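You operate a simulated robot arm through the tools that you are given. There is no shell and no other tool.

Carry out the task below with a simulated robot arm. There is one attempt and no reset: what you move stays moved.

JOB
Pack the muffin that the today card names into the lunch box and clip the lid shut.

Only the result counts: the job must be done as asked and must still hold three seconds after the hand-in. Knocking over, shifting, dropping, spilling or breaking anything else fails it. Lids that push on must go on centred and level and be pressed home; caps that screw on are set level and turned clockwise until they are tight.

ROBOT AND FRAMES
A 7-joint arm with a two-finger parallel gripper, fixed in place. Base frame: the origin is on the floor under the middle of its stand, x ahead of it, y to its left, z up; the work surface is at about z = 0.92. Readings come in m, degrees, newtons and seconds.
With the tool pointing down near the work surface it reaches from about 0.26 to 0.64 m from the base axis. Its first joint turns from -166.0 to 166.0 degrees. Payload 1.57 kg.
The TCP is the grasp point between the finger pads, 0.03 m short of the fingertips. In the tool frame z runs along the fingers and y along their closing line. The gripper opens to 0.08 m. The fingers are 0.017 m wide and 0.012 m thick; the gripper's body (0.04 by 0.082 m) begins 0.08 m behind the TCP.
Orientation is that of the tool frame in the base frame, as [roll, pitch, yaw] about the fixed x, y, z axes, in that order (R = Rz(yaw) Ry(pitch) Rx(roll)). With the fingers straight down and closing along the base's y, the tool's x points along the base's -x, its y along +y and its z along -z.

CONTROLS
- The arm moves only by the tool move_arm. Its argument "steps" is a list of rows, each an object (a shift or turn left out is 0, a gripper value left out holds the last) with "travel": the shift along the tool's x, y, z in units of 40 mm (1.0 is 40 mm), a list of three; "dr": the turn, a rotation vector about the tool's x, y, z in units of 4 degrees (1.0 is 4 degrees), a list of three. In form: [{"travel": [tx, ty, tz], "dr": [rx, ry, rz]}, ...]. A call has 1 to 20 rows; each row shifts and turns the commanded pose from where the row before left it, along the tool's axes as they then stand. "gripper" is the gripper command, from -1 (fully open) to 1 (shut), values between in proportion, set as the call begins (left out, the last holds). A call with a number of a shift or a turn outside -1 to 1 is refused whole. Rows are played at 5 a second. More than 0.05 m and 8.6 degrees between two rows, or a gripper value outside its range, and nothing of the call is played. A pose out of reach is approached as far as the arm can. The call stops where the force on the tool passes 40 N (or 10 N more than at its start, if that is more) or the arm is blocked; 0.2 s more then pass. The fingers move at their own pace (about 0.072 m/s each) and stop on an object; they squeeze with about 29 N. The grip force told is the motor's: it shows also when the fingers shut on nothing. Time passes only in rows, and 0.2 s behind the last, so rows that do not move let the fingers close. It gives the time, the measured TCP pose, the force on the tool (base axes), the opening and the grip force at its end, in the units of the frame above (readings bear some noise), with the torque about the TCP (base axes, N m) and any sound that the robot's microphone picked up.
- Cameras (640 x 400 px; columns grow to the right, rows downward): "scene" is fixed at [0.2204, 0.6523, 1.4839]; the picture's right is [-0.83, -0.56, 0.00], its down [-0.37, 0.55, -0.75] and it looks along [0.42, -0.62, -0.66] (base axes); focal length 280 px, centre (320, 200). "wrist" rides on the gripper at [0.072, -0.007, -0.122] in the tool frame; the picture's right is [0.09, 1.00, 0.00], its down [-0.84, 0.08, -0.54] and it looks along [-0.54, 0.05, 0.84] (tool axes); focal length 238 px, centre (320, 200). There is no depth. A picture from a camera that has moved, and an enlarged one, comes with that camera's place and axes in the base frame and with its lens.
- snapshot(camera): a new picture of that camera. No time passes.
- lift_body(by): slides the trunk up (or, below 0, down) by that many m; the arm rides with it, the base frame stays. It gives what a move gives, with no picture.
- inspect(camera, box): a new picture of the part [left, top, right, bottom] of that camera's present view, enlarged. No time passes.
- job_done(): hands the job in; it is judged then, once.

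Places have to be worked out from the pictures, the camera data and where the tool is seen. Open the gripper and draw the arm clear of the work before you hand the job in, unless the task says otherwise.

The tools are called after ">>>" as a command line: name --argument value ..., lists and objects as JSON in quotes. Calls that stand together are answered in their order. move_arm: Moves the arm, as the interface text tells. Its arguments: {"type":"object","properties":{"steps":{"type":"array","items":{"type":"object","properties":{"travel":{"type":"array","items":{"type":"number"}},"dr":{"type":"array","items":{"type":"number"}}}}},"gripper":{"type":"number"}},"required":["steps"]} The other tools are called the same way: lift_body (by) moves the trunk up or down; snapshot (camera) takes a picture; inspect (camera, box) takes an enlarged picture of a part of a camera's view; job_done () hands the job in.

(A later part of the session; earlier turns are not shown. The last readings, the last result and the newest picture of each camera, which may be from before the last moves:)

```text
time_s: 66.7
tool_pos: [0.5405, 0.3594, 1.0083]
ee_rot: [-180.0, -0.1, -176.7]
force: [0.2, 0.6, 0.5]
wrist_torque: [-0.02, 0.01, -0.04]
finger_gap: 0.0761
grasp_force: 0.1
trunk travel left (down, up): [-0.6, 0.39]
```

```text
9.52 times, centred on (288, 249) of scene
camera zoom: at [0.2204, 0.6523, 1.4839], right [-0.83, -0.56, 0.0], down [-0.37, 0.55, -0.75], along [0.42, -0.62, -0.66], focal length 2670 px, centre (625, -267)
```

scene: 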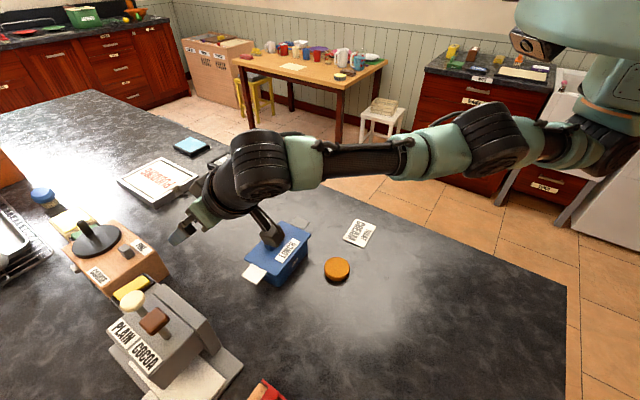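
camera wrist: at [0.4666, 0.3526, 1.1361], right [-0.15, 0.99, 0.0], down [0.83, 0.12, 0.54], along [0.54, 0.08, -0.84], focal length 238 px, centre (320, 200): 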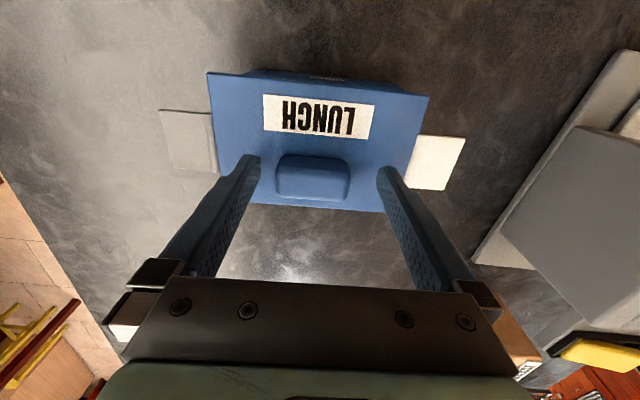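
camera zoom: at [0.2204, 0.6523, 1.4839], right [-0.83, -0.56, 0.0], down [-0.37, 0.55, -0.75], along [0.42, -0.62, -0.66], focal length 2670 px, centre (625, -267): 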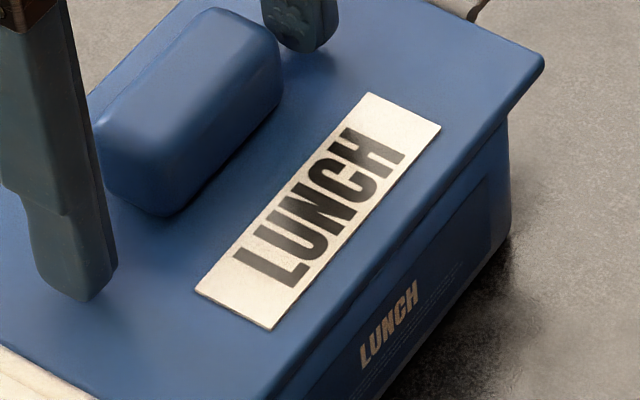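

The box moved only about 1 mm. The hand's centre line matches the box, so I'll close lightly again at zero load to recentre the lid, then reopen.

>>> move_arm --steps '[{"travel": [0, -0.01, 0]}, {"travel": [0, 0, 0]}, {"travel": [0, 0, 0]}, {"travel": [0, 0, 0]}]' --gripper -0.25

```text
time_s: 67.7
tool_pos: [0.5388, 0.3615, 1.0099]
ee_rot: [179.9, 0.1, -176.7]
force: [0.3, -0.1, 0.4]
wrist_torque: [-0.02, 0.02, -0.01]
finger_gap: 0.0501
grasp_force: 0.5
trunk travel left (down, up): [-0.6, 0.39]
```

The force is zero and the fingers are closed to 50 mm. Now I'll open fully with no load and look.

>>> move_arm --steps '[{"travel": [0, 0, 0]}, {"travel": [0, 0, 0]}, {"travel": [0, 0, 0]}]' --gripper -1

>>> inspect --camera "wrist" --box '[200, 55, 440, 205]'

>>> inspect --camera "scene" --box '[240, 215, 320, 285]'

```text
time_s: 68.5
tool_pos: [0.5394, 0.3618, 1.0102]
ee_rot: [179.9, 0.0, -176.7]
force: [0.4, 0.8, -0.4]
wrist_torque: [-0.01, 0.02, 0.03]
finger_gap: 0.08
grasp_force: 0.1
trunk travel left (down, up): [-0.6, 0.39]
```

```text
2.67 times, centred on (320, 130) of wrist
camera zoom: at [0.4678, 0.3518, 1.1319], right [-0.15, 0.99, 0.0], down [0.83, 0.12, 0.54], along [0.54, 0.08, -0.84], focal length 636 px, centre (320, 387)
```

zoom: 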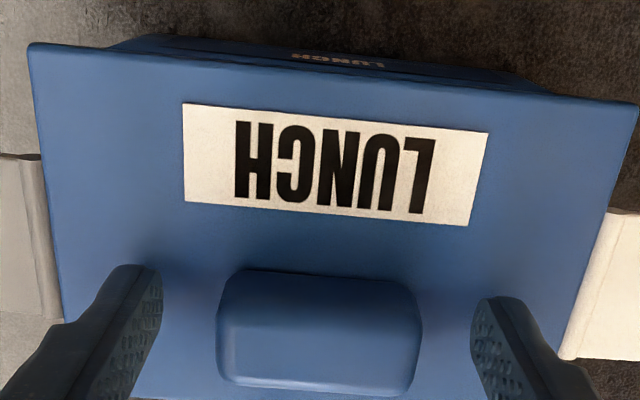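

```text
5.71 times, centred on (280, 250) of scene
camera zoom: at [0.2204, 0.6523, 1.4839], right [-0.83, -0.56, 0.0], down [-0.37, 0.55, -0.75], along [0.42, -0.62, -0.66], focal length 1602 px, centre (549, -86)
```

zoom: 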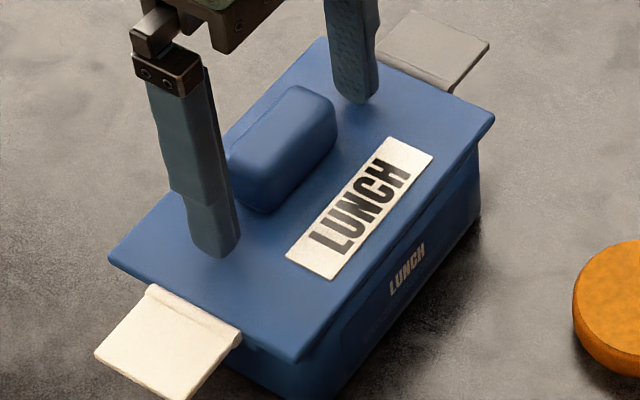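

The lid stayed in place this time. I'll zoom into both ends to compare the overhangs.

>>> inspect --camera "wrist" --box '[200, 60, 300, 125]'

>>> inspect --camera "wrist" --box '[360, 70, 460, 135]'

```text
6.15 times, centred on (250, 92) of wrist
camera zoom: at [0.4678, 0.3518, 1.1319], right [-0.15, 0.99, 0.0], down [0.83, 0.12, 0.54], along [0.54, 0.08, -0.84], focal length 1467 px, centre (751, 862)
```

zoom: 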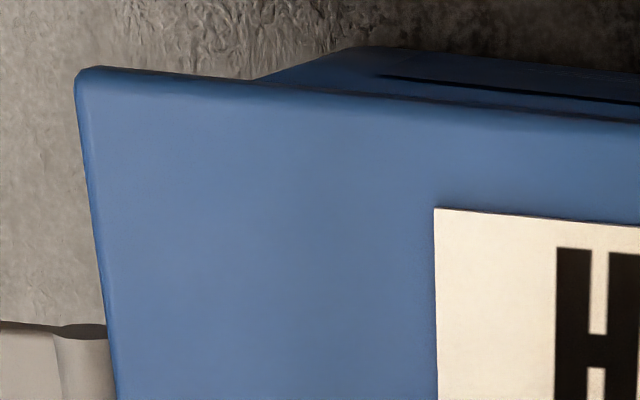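

```text
6.15 times, centred on (410, 102) of wrist
camera zoom: at [0.4678, 0.3518, 1.1319], right [-0.15, 0.99, 0.0], down [0.83, 0.12, 0.54], along [0.54, 0.08, -0.84], focal length 1467 px, centre (-234, 800)
```

zoom: 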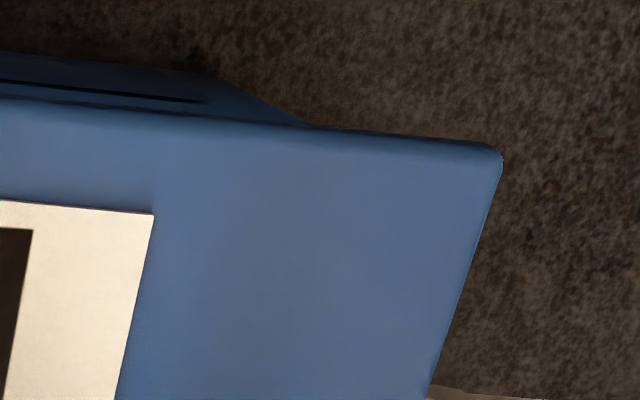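

Lid centre and box centre agree within about 1 mm in both directions. Next are the clips, starting with the −y flap. I'll first slide inward away from the reach limit, then rise and shut the fingers to use them as a pusher.

>>> move_arm --steps '[{"travel": [0.3, 0, 0]}, {"travel": [0.4, 0, -0.1]}, {"travel": [0.3, 0, -0.5]}, {"travel": [0, 0, -0.9]}, {"travel": [0, 0, 0]}]'

>>> inspect --camera "scene" --box '[240, 205, 330, 285]'

```text
time_s: 69.7
tool_pos: [0.5005, 0.3603, 1.0677]
ee_rot: [179.9, -0.1, -176.6]
force: [0.3, 0.0, 0.8]
wrist_torque: [-0.01, -0.01, -0.01]
finger_gap: 0.0802
grasp_force: 0.0
trunk travel left (down, up): [-0.6, 0.39]
```

```text
5.00 times, centred on (285, 245) of scene
camera zoom: at [0.2204, 0.6523, 1.4839], right [-0.83, -0.56, 0.0], down [-0.37, 0.55, -0.75], along [0.42, -0.62, -0.66], focal length 1402 px, centre (495, -25)
```

zoom: 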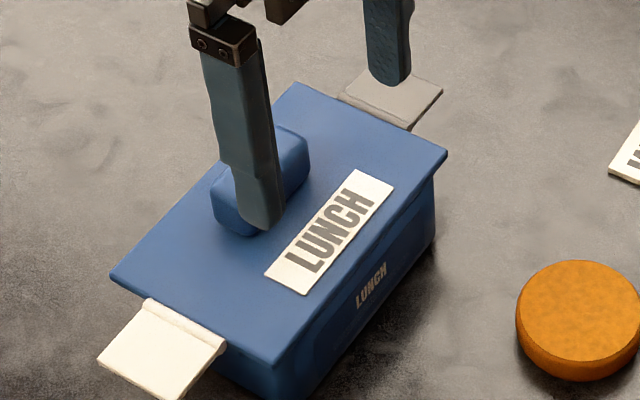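

The lid is undisturbed. I'll shut the fingers and move to hover just outside the −y flap.

>>> move_arm --steps '[{"travel": [-0.19, -0.71, 0.1]}, {"travel": [-0.19, -0.71, 0.1]}, {"travel": [-0.19, -0.71, 0.1]}, {"travel": [-0.18, -0.7, 0.1]}, {"travel": [0, 0, 0]}]' --gripper 1

>>> snapshot --camera "wrist"

>>> inspect --camera "wrist" --box '[260, 90, 420, 200]'

```text
time_s: 70.9
tool_pos: [0.537, 0.2501, 1.0514]
ee_rot: [179.9, -0.1, -176.7]
force: [-1.0, 0.6, -0.6]
wrist_torque: [-0.02, 0.0, 0.0]
finger_gap: 0.0
grasp_force: 21.0
trunk travel left (down, up): [-0.6, 0.39]
```

```text
taken
camera wrist: at [0.4638, 0.2397, 1.174], right [-0.15, 0.99, 0.0], down [0.83, 0.12, 0.54], along [0.54, 0.08, -0.84], focal length 238 px, centre (320, 200)
```

wrist: 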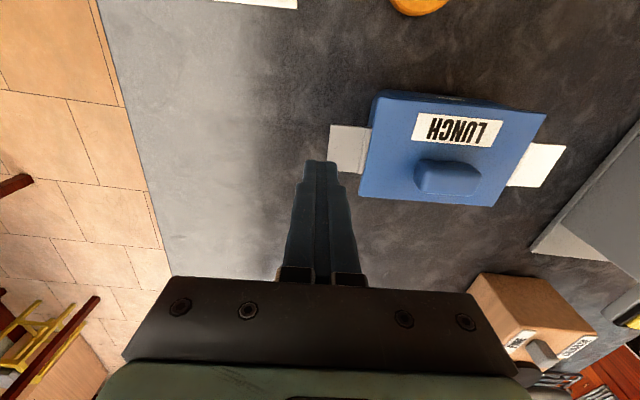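

```text
3.64 times, centred on (340, 145) of wrist
camera zoom: at [0.4638, 0.2397, 1.174], right [-0.15, 0.99, 0.0], down [0.83, 0.12, 0.54], along [0.54, 0.08, -0.84], focal length 867 px, centre (247, 400)
```

zoom: 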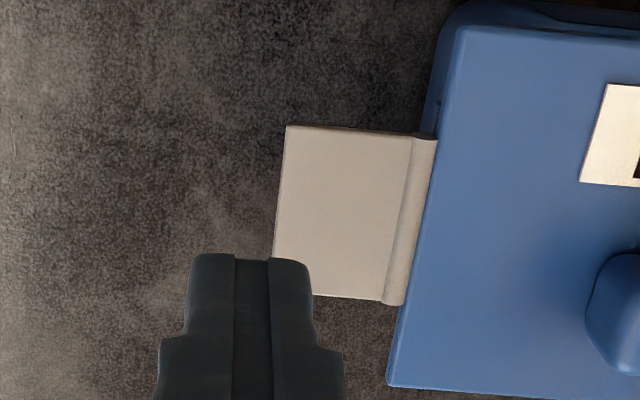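

The flap spans y≈0.258–0.2925 at x≈0.536, and the shut fingertips overlap its outer few mm. I'll lower to just above it, then follow its arc downward with small steps.

>>> move_arm --steps '[{"travel": [0, 0, 0.5]}, {"travel": [0, 0, 0.5]}, {"travel": [0, 0, 0.1]}, {"travel": [0, 0, 0]}]'

>>> inspect --camera "wrist" --box '[260, 90, 420, 200]'

>>> inspect --camera "scene" --box '[280, 190, 340, 245]'

```text
time_s: 71.9
tool_pos: [0.5361, 0.2483, 1.0076]
ee_rot: [180.0, 0.0, -176.8]
force: [0.0, 0.4, 0.0]
wrist_torque: [-0.02, -0.01, 0.01]
finger_gap: 0.0002
grasp_force: 21.7
trunk travel left (down, up): [-0.6, 0.39]
```

```text
3.64 times, centred on (340, 145) of wrist
camera zoom: at [0.4635, 0.2392, 1.1298], right [-0.15, 0.99, 0.0], down [0.83, 0.12, 0.54], along [0.54, 0.08, -0.84], focal length 867 px, centre (247, 400)
```

zoom: 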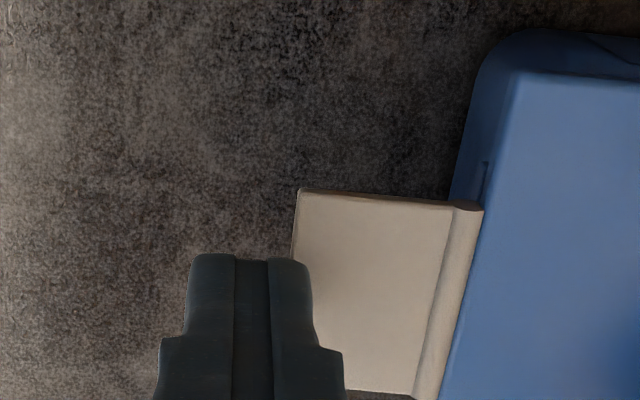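

```text
7.27 times, centred on (310, 218) of scene
camera zoom: at [0.2204, 0.6523, 1.4839], right [-0.83, -0.56, 0.0], down [-0.37, 0.55, -0.75], along [0.42, -0.62, -0.66], focal length 2039 px, centre (393, 73)
```

zoom: 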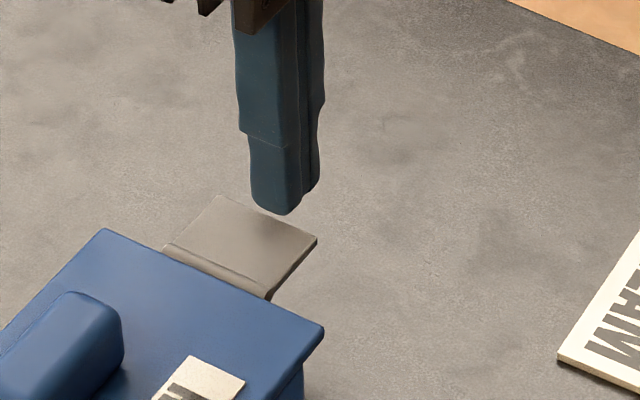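

The tips are right over the flap's outer edge. I'll shift 3 mm inward and push down about 8 mm in small steps, watching force and the lid.

>>> move_arm --steps '[{"travel": [0, 0.075, 0]}, {"travel": [0, 0, 0.07]}, {"travel": [0, 0, 0.07]}, {"travel": [0, 0, 0.06]}, {"travel": [0, 0, 0]}]'

>>> inspect --camera "scene" --box '[240, 190, 340, 280]'

```text
time_s: 73.1
tool_pos: [0.5359, 0.2507, 1.0008]
ee_rot: [180.0, 0.1, -176.7]
force: [0.5, -0.9, -0.5]
wrist_torque: [0.01, -0.04, 0.0]
finger_gap: 0.0
grasp_force: 21.5
trunk travel left (down, up): [-0.6, 0.39]
```

```text
4.44 times, centred on (290, 235) of scene
camera zoom: at [0.2204, 0.6523, 1.4839], right [-0.83, -0.56, 0.0], down [-0.37, 0.55, -0.75], along [0.42, -0.62, -0.66], focal length 1246 px, centre (453, 44)
```

zoom: 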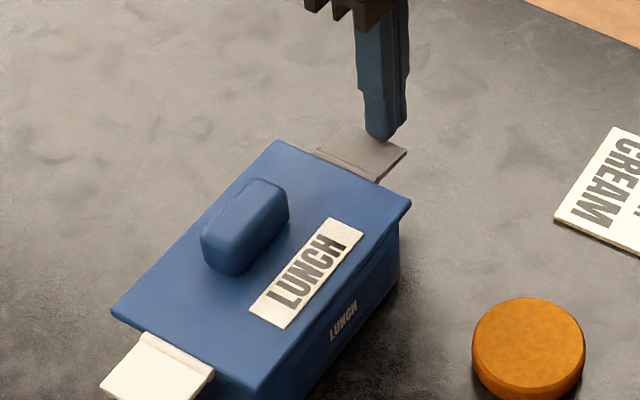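

Force is still near zero. I'll zoom in on the contact area to see whether the flap is turning.

>>> inspect --camera "scene" --box '[295, 200, 335, 235]'

>>> inspect --camera "wrist" --box '[260, 110, 420, 220]'

```text
11.43 times, centred on (315, 218) of scene
camera zoom: at [0.2204, 0.6523, 1.4839], right [-0.83, -0.56, 0.0], down [-0.37, 0.55, -0.75], along [0.42, -0.62, -0.66], focal length 3204 px, centre (377, 0)
```

zoom: 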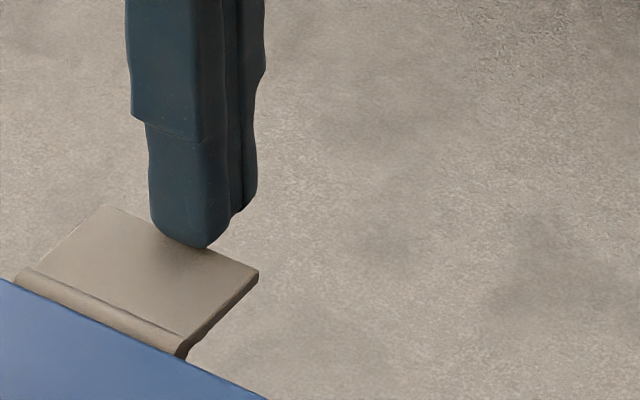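

```text
3.64 times, centred on (340, 165) of wrist
camera zoom: at [0.4643, 0.2403, 1.1228], right [-0.15, 0.99, 0.0], down [0.83, 0.12, 0.54], along [0.54, 0.08, -0.84], focal length 867 px, centre (247, 327)
```

zoom: 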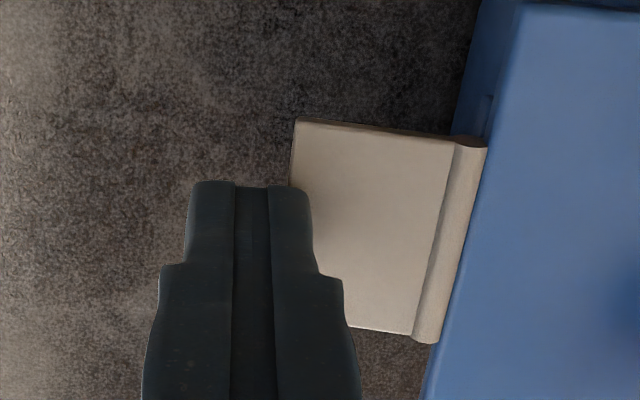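

The tip is just on the flap's outer edge. I'll continue along the arc: down 12 mm with a slight inward drift.

>>> move_arm --steps '[{"travel": [0, 0, 0.1]}, {"travel": [0, 0.037, 0.1]}, {"travel": [0, 0.05, 0.1]}, {"travel": [0, 0, 0]}]'

>>> inspect --camera "scene" --box '[240, 190, 340, 280]'

>>> inspect --camera "scene" --box '[295, 200, 335, 235]'

```text
time_s: 74.1
tool_pos: [0.5367, 0.2549, 0.99]
ee_rot: [179.7, -0.1, -176.8]
force: [0.6, -0.5, 0.2]
wrist_torque: [-0.02, 0.0, 0.04]
finger_gap: 0.0002
grasp_force: 21.1
trunk travel left (down, up): [-0.6, 0.39]
```

```text
4.44 times, centred on (290, 235) of scene
camera zoom: at [0.2204, 0.6523, 1.4839], right [-0.83, -0.56, 0.0], down [-0.37, 0.55, -0.75], along [0.42, -0.62, -0.66], focal length 1246 px, centre (453, 44)
```

zoom: 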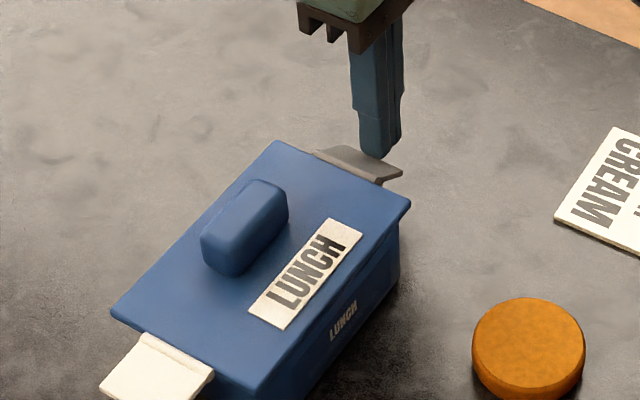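

```text
11.43 times, centred on (315, 218) of scene
camera zoom: at [0.2204, 0.6523, 1.4839], right [-0.83, -0.56, 0.0], down [-0.37, 0.55, -0.75], along [0.42, -0.62, -0.66], focal length 3204 px, centre (377, 0)
```

zoom: 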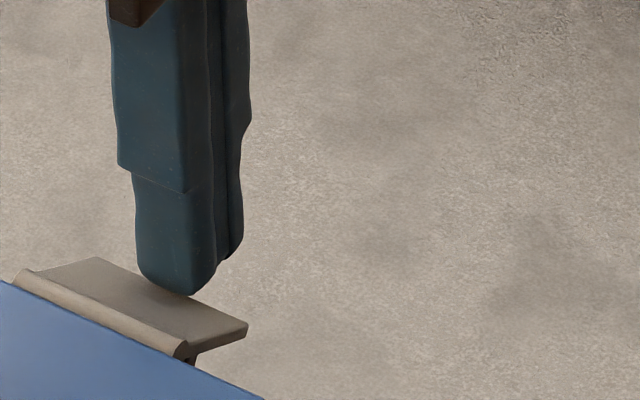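

The flap is turning (about 30°) with almost no force, and the lid hasn't moved. I'll continue the arc.

>>> move_arm --steps '[{"travel": [0, 0.06, 0.09]}, {"travel": [0, 0.07, 0.08]}, {"travel": [0, 0.08, 0.06]}, {"travel": [0, 0, 0]}]'

>>> inspect --camera "scene" --box '[240, 190, 340, 280]'

>>> inspect --camera "scene" --box '[295, 200, 335, 235]'

```text
time_s: 75.1
tool_pos: [0.5369, 0.2634, 0.9796]
ee_rot: [179.9, 0.0, -176.7]
force: [-0.4, 0.0, 0.3]
wrist_torque: [0.0, -0.02, -0.01]
finger_gap: 0.0001
grasp_force: 21.8
trunk travel left (down, up): [-0.6, 0.39]
```

```text
4.44 times, centred on (290, 235) of scene
camera zoom: at [0.2204, 0.6523, 1.4839], right [-0.83, -0.56, 0.0], down [-0.37, 0.55, -0.75], along [0.42, -0.62, -0.66], focal length 1246 px, centre (453, 44)
```

zoom: 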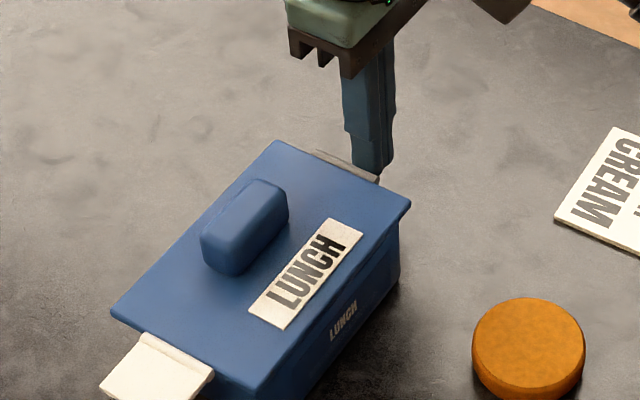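

```text
11.43 times, centred on (315, 218) of scene
camera zoom: at [0.2204, 0.6523, 1.4839], right [-0.83, -0.56, 0.0], down [-0.37, 0.55, -0.75], along [0.42, -0.62, -0.66], focal length 3204 px, centre (377, 0)
```

zoom: 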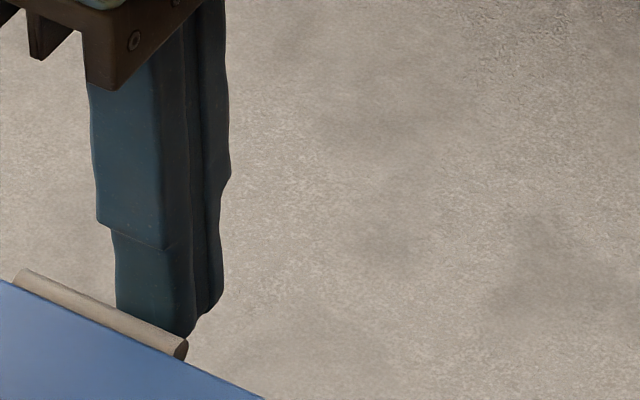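

The flap is now steeply down (~65–70°) with no force. I'll keep pushing inward in small steps to close it fully, watching for resistance or a click.

>>> move_arm --steps '[{"travel": [0, 0.07, 0.02]}, {"travel": [0, 0.07, 0.01]}, {"travel": [0, 0, 0]}]'

```text
time_s: 75.9
tool_pos: [0.5347, 0.2694, 0.9788]
ee_rot: [179.9, -0.1, -176.7]
force: [0.5, -0.5, -0.1]
wrist_torque: [-0.03, 0.04, 0.0]
finger_gap: 0.0
grasp_force: 20.7
trunk travel left (down, up): [-0.6, 0.39]
```

Still free. I'll continue 1.5 mm at a time and watch the force.

>>> move_arm --steps '[{"travel": [0, 0.04, 0]}, {"travel": [0, 0.04, 0]}, {"travel": [0, 0, 0]}]'

```text
time_s: 76.7
tool_pos: [0.5364, 0.2745, 0.9797]
ee_rot: [179.8, -0.1, -176.7]
force: [0.5, -0.4, -0.3]
wrist_torque: [-0.02, 0.01, -0.02]
finger_gap: 0.0
grasp_force: 21.5
trunk travel left (down, up): [-0.6, 0.39]
```

>>> move_arm --steps '[{"travel": [0, 0.03, 0]}, {"travel": [0, 0, 0]}]'

>>> inspect --camera "scene" --box '[240, 190, 340, 280]'

>>> inspect --camera "wrist" --box '[260, 110, 420, 220]'

```text
time_s: 77.3
tool_pos: [0.5355, 0.2745, 0.9812]
ee_rot: [179.9, 0.0, -176.7]
force: [-0.9, -0.6, -0.6]
wrist_torque: [0.01, -0.03, 0.01]
finger_gap: 0.0
grasp_force: 21.2
trunk travel left (down, up): [-0.6, 0.39]
```

```text
4.44 times, centred on (290, 235) of scene
camera zoom: at [0.2204, 0.6523, 1.4839], right [-0.83, -0.56, 0.0], down [-0.37, 0.55, -0.75], along [0.42, -0.62, -0.66], focal length 1246 px, centre (453, 44)
```

zoom: 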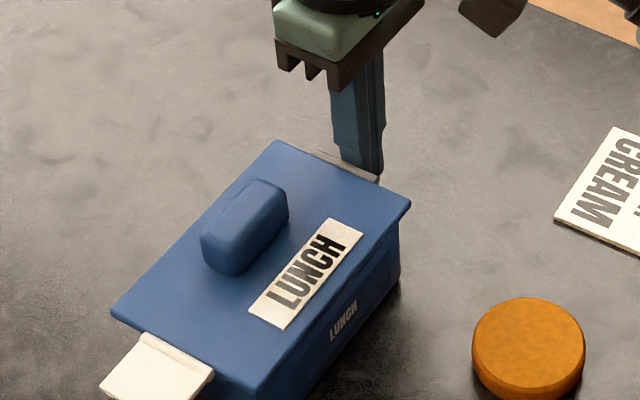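

```text
3.64 times, centred on (340, 165) of wrist
camera zoom: at [0.4639, 0.2647, 1.1013], right [-0.15, 0.99, 0.0], down [0.83, 0.12, 0.54], along [0.54, 0.08, -0.84], focal length 867 px, centre (247, 327)
```

zoom: 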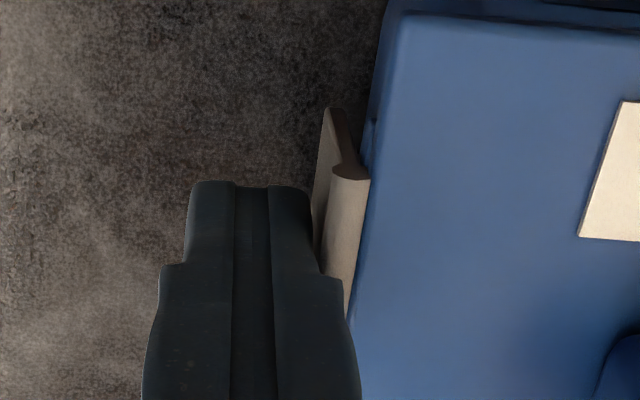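

From above the flap now hangs nearly vertical beside the knuckle. I'll keep nudging inward in 1 mm steps until there's resistance.

>>> move_arm --steps '[{"travel": [0, 0.025, 0]}, {"travel": [0, 0.025, 0]}, {"travel": [0, 0, 0]}]'

```text
time_s: 78.1
tool_pos: [0.5354, 0.2752, 0.9782]
ee_rot: [179.9, 0.0, -176.7]
force: [-0.6, -0.5, -0.6]
wrist_torque: [0.03, -0.02, 0.03]
finger_gap: 0.0001
grasp_force: 21.6
trunk travel left (down, up): [-0.6, 0.39]
```

>>> move_arm --steps '[{"travel": [0, 0.04, 0]}, {"travel": [0, 0, 0]}]'

>>> inspect --camera "wrist" --box '[260, 110, 420, 220]'

```text
time_s: 78.7
tool_pos: [0.5356, 0.2771, 0.9794]
ee_rot: [179.9, 0.0, -176.7]
force: [0.8, -1.2, 0.7]
wrist_torque: [-0.05, 0.01, -0.01]
finger_gap: 0.0
grasp_force: 21.5
trunk travel left (down, up): [-0.6, 0.39]
```

```text
3.64 times, centred on (340, 165) of wrist
camera zoom: at [0.4635, 0.2673, 1.101], right [-0.15, 0.99, 0.0], down [0.83, 0.12, 0.54], along [0.54, 0.08, -0.84], focal length 867 px, centre (247, 327)
```

zoom: 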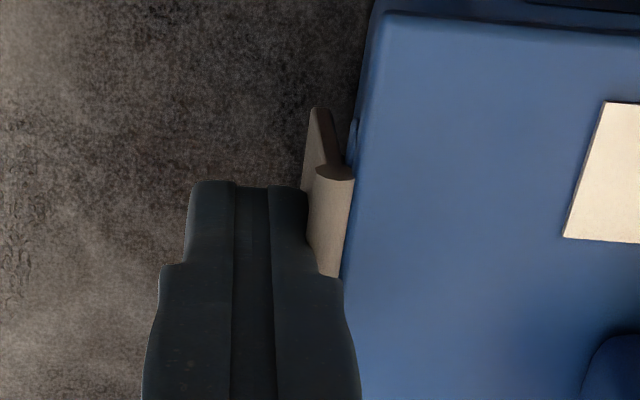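

>>> move_arm --steps '[{"travel": [0, 0.04, 0]}, {"travel": [0, 0, 0]}]'

>>> inspect --camera "wrist" --box '[260, 110, 420, 220]'

```text
time_s: 79.3
tool_pos: [0.5356, 0.2789, 0.9786]
ee_rot: [180.0, 0.0, -176.8]
force: [0.1, -2.2, -0.7]
wrist_torque: [-0.05, 0.0, 0.01]
finger_gap: 0.0002
grasp_force: 21.0
trunk travel left (down, up): [-0.6, 0.39]
```

```text
3.64 times, centred on (340, 165) of wrist
camera zoom: at [0.4636, 0.2688, 1.101], right [-0.15, 0.99, 0.0], down [0.83, 0.12, 0.54], along [0.54, 0.08, -0.84], focal length 867 px, centre (247, 327)
```

zoom: 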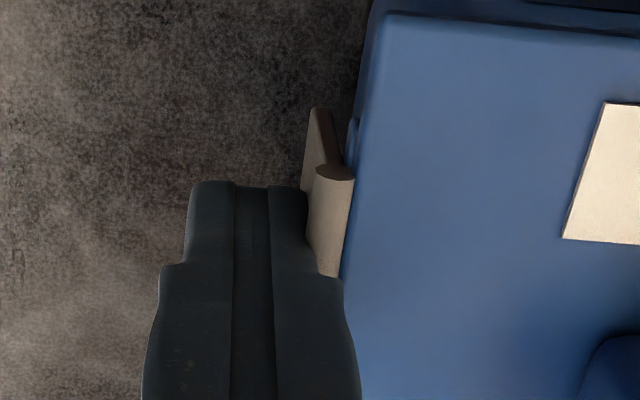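

The flap tip is now directly below its knuckle (≈90°), and the force has risen to ~2 N with the lid starting to move, so I'll stop and back off to see whether it stays shut.

>>> move_arm --steps '[{"travel": [0, -0.1, 0]}, {"travel": [0, -0.3, 0]}, {"travel": [0, -0.4, 0]}, {"travel": [0, 0, 0]}]'

>>> inspect --camera "wrist" --box '[300, 60, 460, 220]'

>>> inspect --camera "scene" --box '[240, 215, 320, 285]'

```text
time_s: 80.3
tool_pos: [0.5371, 0.2465, 0.9802]
ee_rot: [179.9, -0.1, -176.6]
force: [0.3, 0.8, -0.1]
wrist_torque: [0.02, 0.0, 0.04]
finger_gap: 0.0
grasp_force: 21.1
trunk travel left (down, up): [-0.6, 0.39]
```

```text
2.50 times, centred on (380, 140) of wrist
camera zoom: at [0.4651, 0.2355, 1.102], right [-0.15, 0.99, 0.0], down [0.83, 0.12, 0.54], along [0.54, 0.08, -0.84], focal length 596 px, centre (170, 350)
```

zoom: 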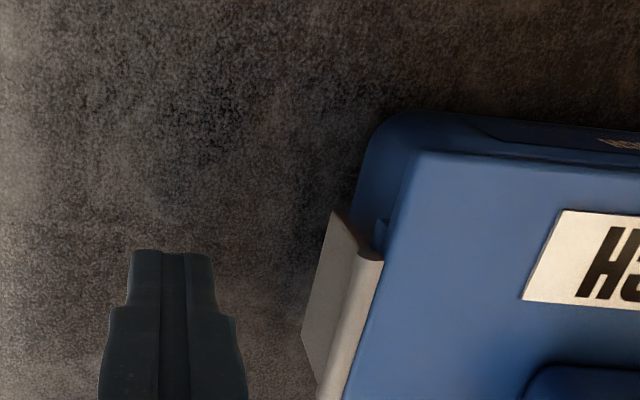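

```text
5.71 times, centred on (280, 250) of scene
camera zoom: at [0.2204, 0.6523, 1.4839], right [-0.83, -0.56, 0.0], down [-0.37, 0.55, -0.75], along [0.42, -0.62, -0.66], focal length 1602 px, centre (549, -86)
```

zoom: 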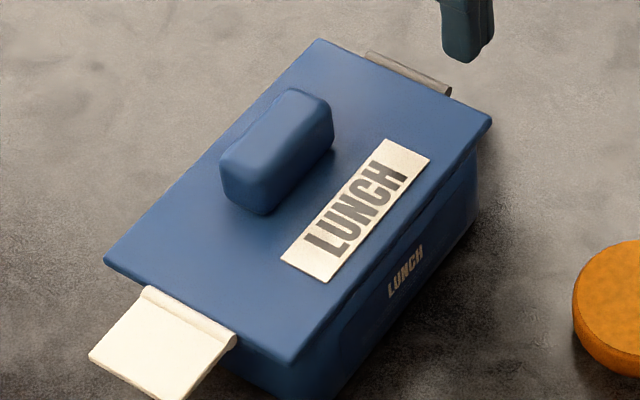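

The −y flap stays vertical on its own, and the lid and box moved together by only ~1 mm. The +y flap is beyond vertical-tool reach, so I'll use a tool tilted ~28° toward +x (fingers still upright in y). I'll rise, move to an interior staging point, then tilt.

>>> move_arm --steps '[{"travel": [0, 0, -0.9]}, {"travel": [0, 0, -0.9]}, {"travel": [0.64, 0.81, -0.34]}, {"travel": [0.64, 0.81, -0.34]}, {"travel": [0.64, 0.81, -0.34]}, {"travel": [0.64, 0.81, -0.34]}, {"travel": [0.64, 0.81, -0.34]}, {"travel": [0, 0, 0]}]'

>>> snapshot --camera "wrist"

```text
time_s: 82.1
tool_pos: [0.3988, 0.3977, 1.1196]
ee_rot: [179.8, 0.0, -176.7]
force: [-0.2, 0.3, -0.3]
wrist_torque: [-0.02, 0.03, 0.01]
finger_gap: 0.0
grasp_force: 21.6
trunk travel left (down, up): [-0.6, 0.39]
```

```text
taken
camera wrist: at [0.3279, 0.3879, 1.2428], right [-0.15, 0.99, 0.0], down [0.83, 0.12, 0.54], along [0.54, 0.08, -0.84], focal length 238 px, centre (320, 200)
```

wrist: 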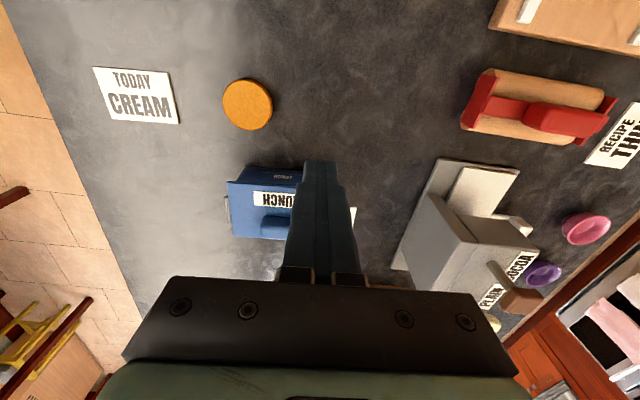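

Clear all round. Now tilting 28° and moving to hover above the outer end of the +y flap.

>>> move_arm --steps '[{"dr": [0, -1, 0]}, {"dr": [0, -1, 0]}, {"dr": [0, -1, 0]}, {"dr": [0, -1, 0]}, {"dr": [0, -1, 0]}, {"dr": [0, -1, 0]}, {"dr": [0, -1, 0]}, {"travel": [0, 0, 0]}]'

```text
time_s: 83.9
tool_pos: [0.4003, 0.4, 1.1201]
ee_rot: [179.8, 28.1, -176.8]
force: [-0.1, 0.4, 0.0]
wrist_torque: [-0.01, -0.01, 0.03]
finger_gap: 0.0
grasp_force: 21.5
trunk travel left (down, up): [-0.6, 0.39]
```

The tilt went through cleanly. I'll move to the hover point in four moderate steps.

>>> move_arm --steps '[{"travel": [-0.4625, 0.405, 0.671]}, {"travel": [-0.4625, 0.405, 0.671]}, {"travel": [-0.4625, 0.405, 0.671]}, {"travel": [-0.4625, 0.405, 0.671]}, {"travel": [0, 0, 0]}]'

>>> snapshot --camera "wrist"

>>> inspect --camera "scene" --box '[180, 180, 340, 300]'

```text
time_s: 85.1
tool_pos: [0.5107, 0.4741, 1.0594]
ee_rot: [179.8, 28.0, -176.7]
force: [-0.8, -0.2, -0.7]
wrist_torque: [0.0, 0.0, 0.01]
finger_gap: 0.0001
grasp_force: 21.0
trunk travel left (down, up): [-0.6, 0.39]
```

```text
taken
camera wrist: at [0.3902, 0.4616, 1.1333], right [-0.14, 0.99, -0.04], down [0.48, 0.1, 0.87], along [0.87, 0.1, -0.49], focal length 238 px, centre (320, 200)
```

wrist: 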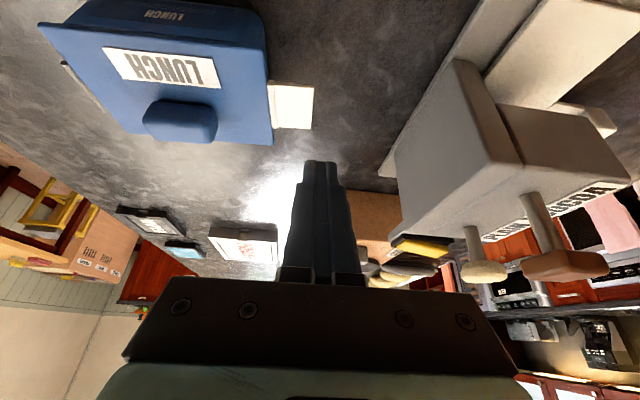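

```text
3.33 times, centred on (260, 240) of scene
camera zoom: at [0.2204, 0.6523, 1.4839], right [-0.83, -0.56, 0.0], down [-0.37, 0.55, -0.75], along [0.42, -0.62, -0.66], focal length 935 px, centre (520, 67)
```

zoom: 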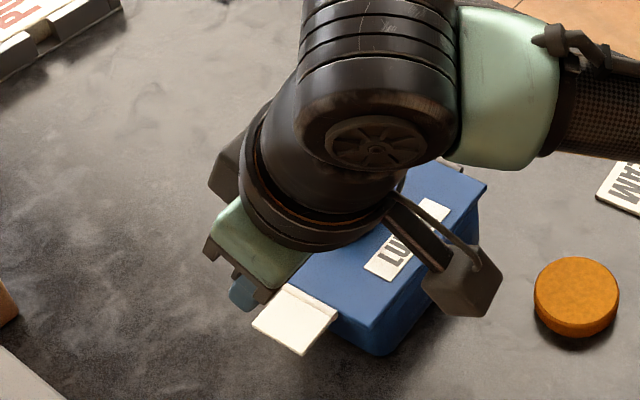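

Reached without trouble. I'll zoom in to measure the flap relative to the fingertips.

>>> inspect --camera "wrist" --box '[240, 60, 360, 180]'

>>> inspect --camera "scene" --box '[225, 235, 285, 290]'

```text
3.33 times, centred on (300, 120) of wrist
camera zoom: at [0.3902, 0.4616, 1.1333], right [-0.14, 0.99, -0.04], down [0.48, 0.1, 0.87], along [0.87, 0.1, -0.49], focal length 794 px, centre (387, 467)
```

zoom: 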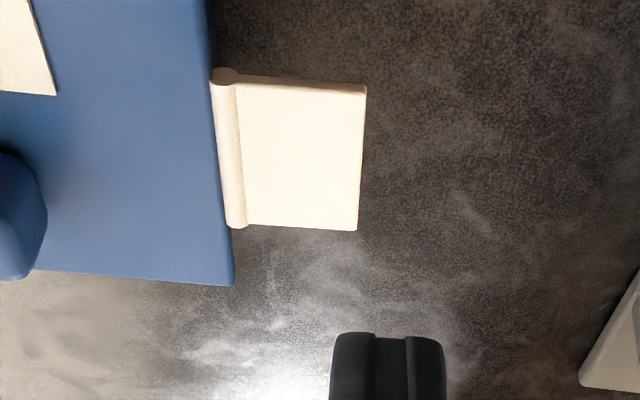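

```text
7.27 times, centred on (255, 262) of scene
camera zoom: at [0.2204, 0.6523, 1.4839], right [-0.83, -0.56, 0.0], down [-0.37, 0.55, -0.75], along [0.42, -0.62, -0.66], focal length 2039 px, centre (793, -254)
```

zoom: 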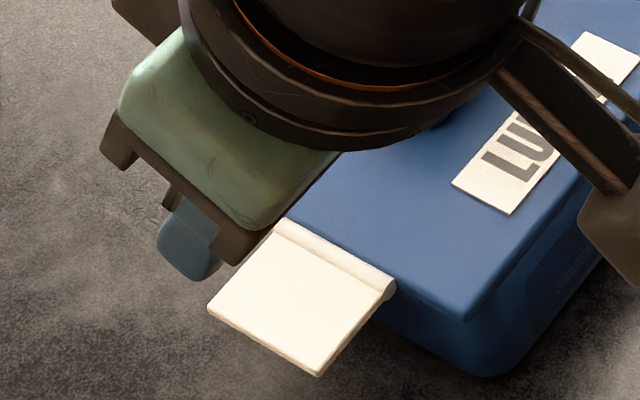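

The flap's outer edge is at y≈0.467, hinge near y≈0.436, and the finger overlaps it by ~4 mm. I'll shift 3.5 mm inward and descend to just above the flap.

>>> move_arm --steps '[{"travel": [0, -0.0875, 0]}, {"travel": [0.28, 0, 0.53]}, {"travel": [0.28, 0, 0.53]}, {"travel": [0, 0, 0]}]'

>>> inspect --camera "wrist" --box '[240, 80, 360, 200]'

>>> inspect --camera "scene" --box '[225, 235, 285, 290]'

```text
time_s: 86.1
tool_pos: [0.5112, 0.4688, 1.0109]
ee_rot: [179.9, 28.0, -176.8]
force: [0.3, -1.1, 0.3]
wrist_torque: [0.0, 0.03, 0.0]
finger_gap: 0.0
grasp_force: 21.5
trunk travel left (down, up): [-0.6, 0.39]
```

```text
3.33 times, centred on (300, 140) of wrist
camera zoom: at [0.3905, 0.4566, 1.0843], right [-0.14, 0.99, -0.04], down [0.48, 0.1, 0.87], along [0.87, 0.1, -0.49], focal length 794 px, centre (387, 400)
```

zoom: 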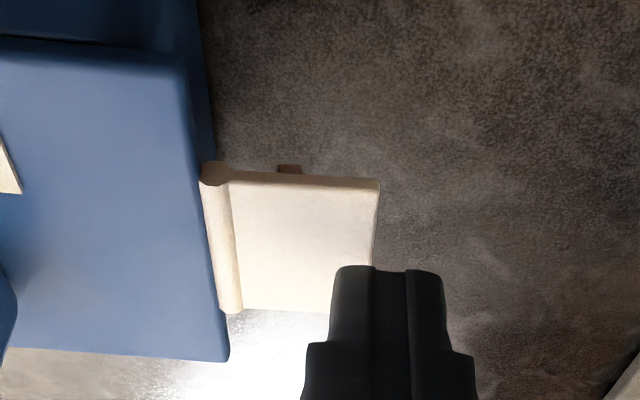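

```text
7.27 times, centred on (255, 262) of scene
camera zoom: at [0.2204, 0.6523, 1.4839], right [-0.83, -0.56, 0.0], down [-0.37, 0.55, -0.75], along [0.42, -0.62, -0.66], focal length 2039 px, centre (793, -254)
```

zoom: 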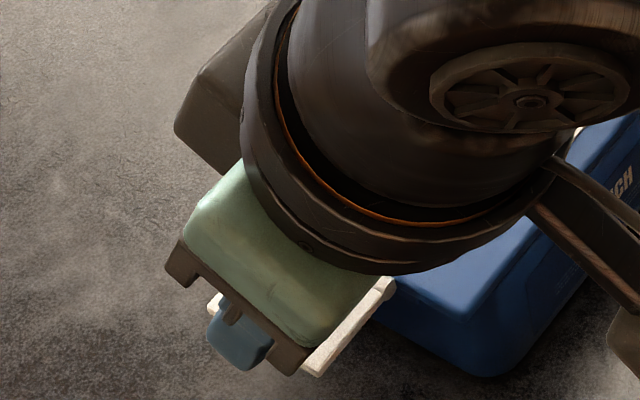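

Good overlap. Now I'll push down along the arc in 3 mm steps.

>>> move_arm --steps '[{"travel": [0.035, 0, 0.066]}, {"travel": [0.035, 0, 0.066]}, {"travel": [0.035, 0, 0.066]}, {"travel": [0.035, -0.01, 0.066]}, {"travel": [0, 0, 0]}]'

>>> inspect --camera "wrist" --box '[240, 80, 360, 200]'

```text
time_s: 87.3
tool_pos: [0.5113, 0.4688, 0.9992]
ee_rot: [179.9, 27.9, -176.8]
force: [-0.9, -0.2, 0.2]
wrist_torque: [0.01, -0.03, 0.04]
finger_gap: 0.0001
grasp_force: 20.8
trunk travel left (down, up): [-0.6, 0.39]
```

```text
3.33 times, centred on (300, 140) of wrist
camera zoom: at [0.3906, 0.456, 1.0733], right [-0.14, 0.99, -0.04], down [0.48, 0.1, 0.87], along [0.87, 0.1, -0.49], focal length 794 px, centre (387, 400)
```

zoom: 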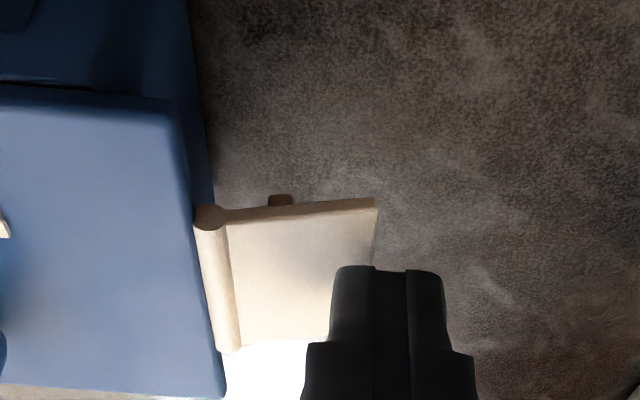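

The flap has begun to turn. I'll continue the arc to about 55°.

>>> move_arm --steps '[{"travel": [0.035, -0.02, 0.066]}, {"travel": [0.035, -0.03, 0.066]}, {"travel": [0.035, -0.04, 0.066]}, {"travel": [0.026, -0.05, 0.049]}, {"travel": [0.026, -0.05, 0.049]}, {"travel": [0, 0, 0]}]'

>>> inspect --camera "wrist" --box '[240, 80, 360, 200]'

```text
time_s: 88.7
tool_pos: [0.511, 0.4599, 0.9853]
ee_rot: [180.0, 28.0, -176.7]
force: [0.1, -0.2, 0.0]
wrist_torque: [-0.02, -0.03, -0.02]
finger_gap: 0.0
grasp_force: 21.3
trunk travel left (down, up): [-0.6, 0.39]
```

```text
3.33 times, centred on (300, 140) of wrist
camera zoom: at [0.3909, 0.4479, 1.0597], right [-0.14, 0.99, -0.04], down [0.48, 0.1, 0.87], along [0.87, 0.1, -0.49], focal length 794 px, centre (387, 400)
```

zoom: 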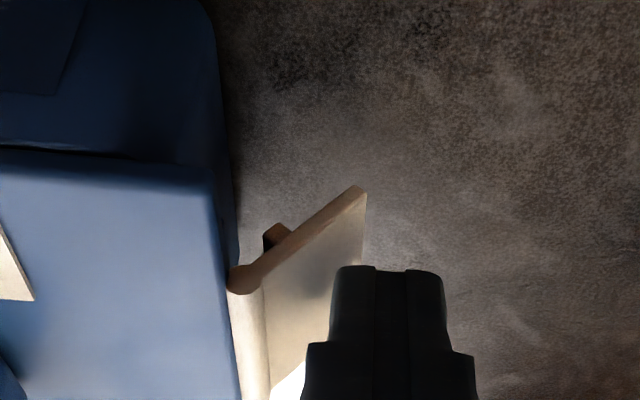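

The flap is around 45° and its hook is visible underneath. I'll continue inward and slightly down.

>>> move_arm --steps '[{"travel": [0.018, -0.06, 0.033]}, {"travel": [0.012, -0.06, 0.022]}, {"travel": [0.012, -0.06, 0.022]}, {"travel": [0, 0, 0]}]'

>>> inspect --camera "wrist" --box '[240, 80, 360, 200]'

```text
time_s: 89.7
tool_pos: [0.5108, 0.4537, 0.9838]
ee_rot: [179.9, 28.0, -176.7]
force: [-0.7, -0.4, -0.6]
wrist_torque: [0.01, 0.03, -0.07]
finger_gap: 0.0001
grasp_force: 21.0
trunk travel left (down, up): [-0.6, 0.39]
```

```text
3.33 times, centred on (300, 140) of wrist
camera zoom: at [0.3914, 0.4413, 1.0571], right [-0.14, 0.99, -0.04], down [0.48, 0.1, 0.87], along [0.87, 0.1, -0.49], focal length 794 px, centre (387, 400)
```

zoom: 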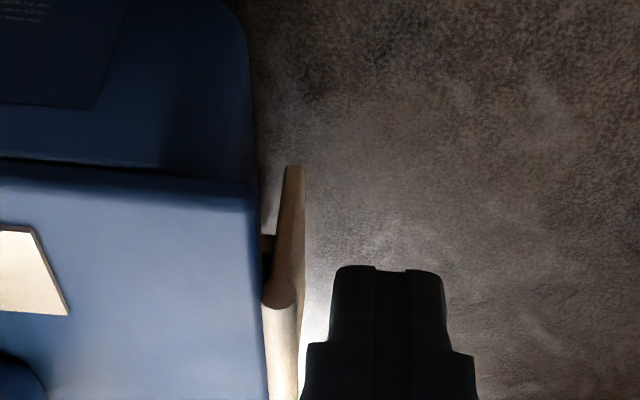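

The flap dropped to vertical on its own: the computed tip is directly below the knuckle (y≈0.434, z≈0.943). I'll push inward gently to confirm it's fully home, stopping at light force.

>>> move_arm --steps '[{"travel": [0, -0.06, 0]}, {"travel": [0, -0.05, 0]}, {"travel": [0, 0, 0]}]'

>>> inspect --camera "wrist" --box '[240, 80, 360, 200]'

```text
time_s: 90.5
tool_pos: [0.5142, 0.4493, 0.982]
ee_rot: [179.9, 28.0, -176.8]
force: [-0.7, 1.1, 0.6]
wrist_torque: [0.0, -0.01, 0.0]
finger_gap: 0.0001
grasp_force: 21.0
trunk travel left (down, up): [-0.6, 0.39]
```

```text
3.33 times, centred on (300, 140) of wrist
camera zoom: at [0.3932, 0.4372, 1.0571], right [-0.14, 0.99, -0.04], down [0.48, 0.1, 0.87], along [0.87, 0.1, -0.49], focal length 794 px, centre (387, 400)
```

zoom: 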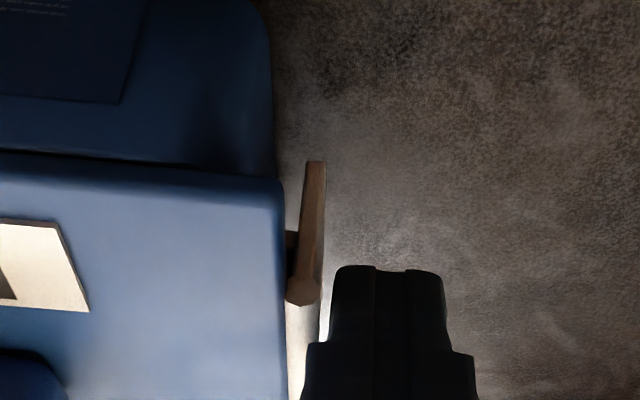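

>>> move_arm --steps '[{"travel": [0, -0.04, 0]}, {"travel": [0, -0.03, 0]}, {"travel": [0, 0, 0]}]'

>>> inspect --camera "wrist" --box '[240, 80, 360, 200]'

```text
time_s: 91.3
tool_pos: [0.5141, 0.4466, 0.9827]
ee_rot: [179.7, 28.0, -176.8]
force: [0.1, -0.2, -0.3]
wrist_torque: [-0.01, -0.03, 0.0]
finger_gap: 0.0
grasp_force: 21.4
trunk travel left (down, up): [-0.6, 0.39]
```

```text
3.33 times, centred on (300, 140) of wrist
camera zoom: at [0.3928, 0.4347, 1.0563], right [-0.14, 0.99, -0.04], down [0.48, 0.1, 0.87], along [0.87, 0.1, -0.49], focal length 794 px, centre (387, 400)
```

zoom: 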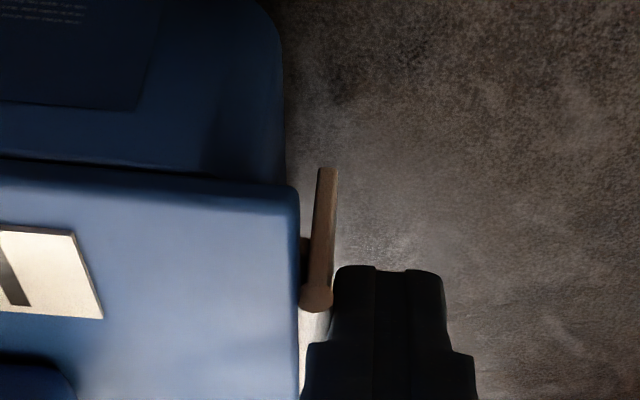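

>>> move_arm --steps '[{"travel": [0, -0.03, 0]}, {"travel": [0, -0.03, 0]}, {"travel": [0, 0, 0]}]'

>>> inspect --camera "wrist" --box '[240, 80, 360, 200]'

```text
time_s: 92.1
tool_pos: [0.5131, 0.4436, 0.9834]
ee_rot: [179.9, 28.0, -176.6]
force: [-0.6, 0.3, 0.3]
wrist_torque: [0.01, 0.0, 0.0]
finger_gap: 0.0
grasp_force: 21.9
trunk travel left (down, up): [-0.6, 0.39]
```

```text
3.33 times, centred on (300, 140) of wrist
camera zoom: at [0.3924, 0.4319, 1.0569], right [-0.14, 0.99, -0.04], down [0.48, 0.1, 0.87], along [0.87, 0.1, -0.49], focal length 794 px, centre (387, 400)
```

zoom: 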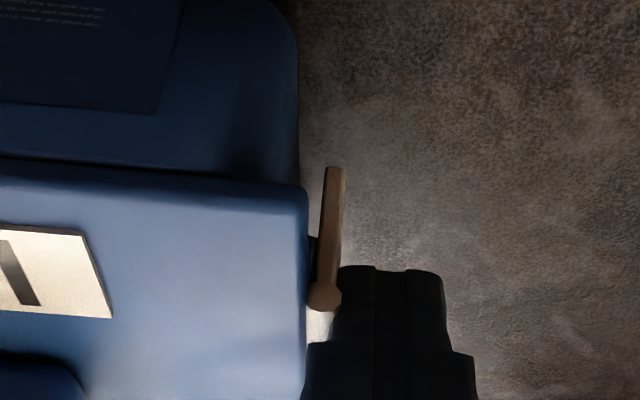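

The finger is just touching and the vertical flap moves with the lid, so I'll stop pushing. I'll back off outward, then rise and return to look at everything.

>>> move_arm --steps '[{"travel": [0, 0.2, 0]}, {"travel": [0, 0.5, 0]}, {"travel": [0, 0, 0]}]'

>>> inspect --camera "wrist" --box '[180, 60, 340, 220]'

```text
time_s: 92.9
tool_pos: [0.5117, 0.4728, 0.9828]
ee_rot: [179.9, 28.1, -176.8]
force: [0.4, 0.1, 0.7]
wrist_torque: [-0.02, 0.0, -0.03]
finger_gap: 0.0002
grasp_force: 21.6
trunk travel left (down, up): [-0.6, 0.39]
```

```text
2.50 times, centred on (260, 140) of wrist
camera zoom: at [0.3906, 0.4602, 1.0566], right [-0.14, 0.99, -0.04], down [0.48, 0.1, 0.87], along [0.87, 0.1, -0.49], focal length 596 px, centre (470, 350)
```

zoom: 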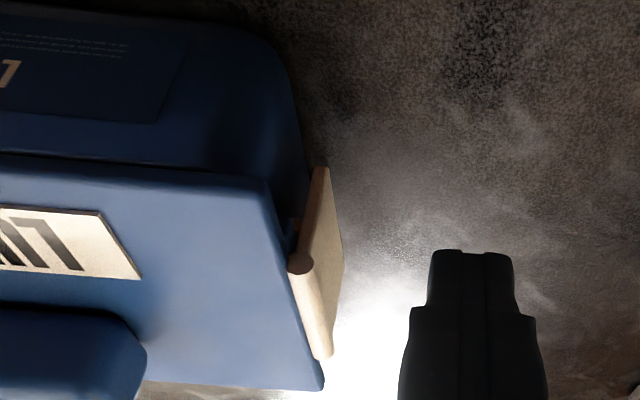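

Both flaps hang vertical. I'll rise, back away and take a low side view from the front to verify the hooks and the lid centring.

>>> move_arm --steps '[{"travel": [-0.4695, 0, -0.883]}, {"travel": [-0.4695, 0, -0.883]}, {"travel": [0.88, -0.2, -0.47]}, {"travel": [0.88, -0.2, -0.47]}, {"travel": [0.88, -0.2, -0.47]}, {"travel": [0.88, -0.2, -0.47]}, {"travel": [0.88, -0.2, -0.47]}, {"dr": [0, -1, 0]}, {"dr": [0, -1, 0]}, {"dr": [0, -1, 0]}, {"dr": [0, -1, 0]}, {"dr": [0, -1, 0]}, {"travel": [0, 0, 0]}]'

>>> snapshot --camera "wrist"

>>> inspect --camera "scene" --box '[240, 205, 330, 285]'

```text
time_s: 95.7
tool_pos: [0.314, 0.4194, 1.0645]
ee_rot: [179.8, 48.1, -176.9]
force: [0.0, -0.3, -0.7]
wrist_torque: [-0.02, 0.0, 0.01]
finger_gap: 0.0
grasp_force: 21.2
trunk travel left (down, up): [-0.6, 0.39]
```

```text
taken
camera wrist: at [0.1763, 0.4064, 1.0919], right [-0.12, 0.99, -0.07], down [0.15, 0.08, 0.98], along [0.98, 0.11, -0.16], focal length 238 px, centre (320, 200)
```

wrist: 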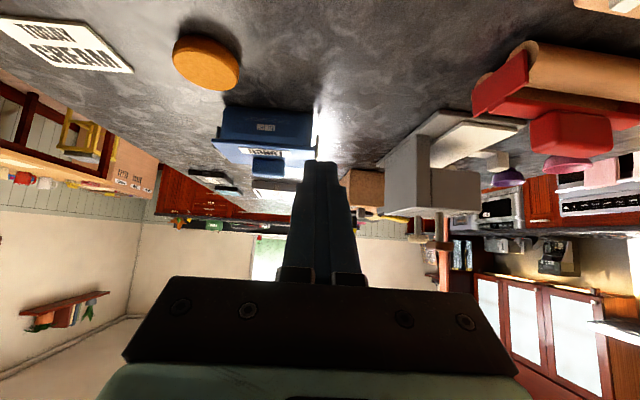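

```text
5.00 times, centred on (285, 245) of scene
camera zoom: at [0.2204, 0.6523, 1.4839], right [-0.83, -0.56, 0.0], down [-0.37, 0.55, -0.75], along [0.42, -0.62, -0.66], focal length 1402 px, centre (495, -25)
```

zoom: 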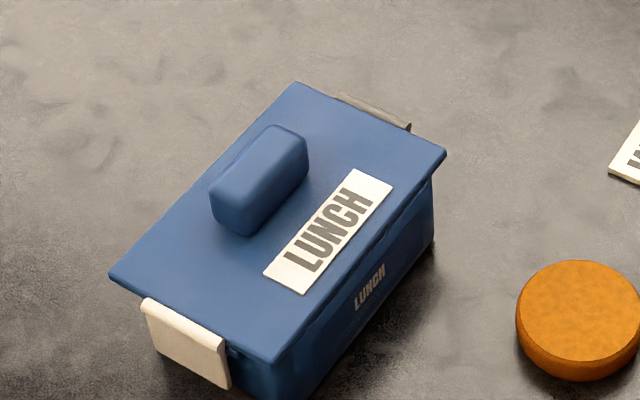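

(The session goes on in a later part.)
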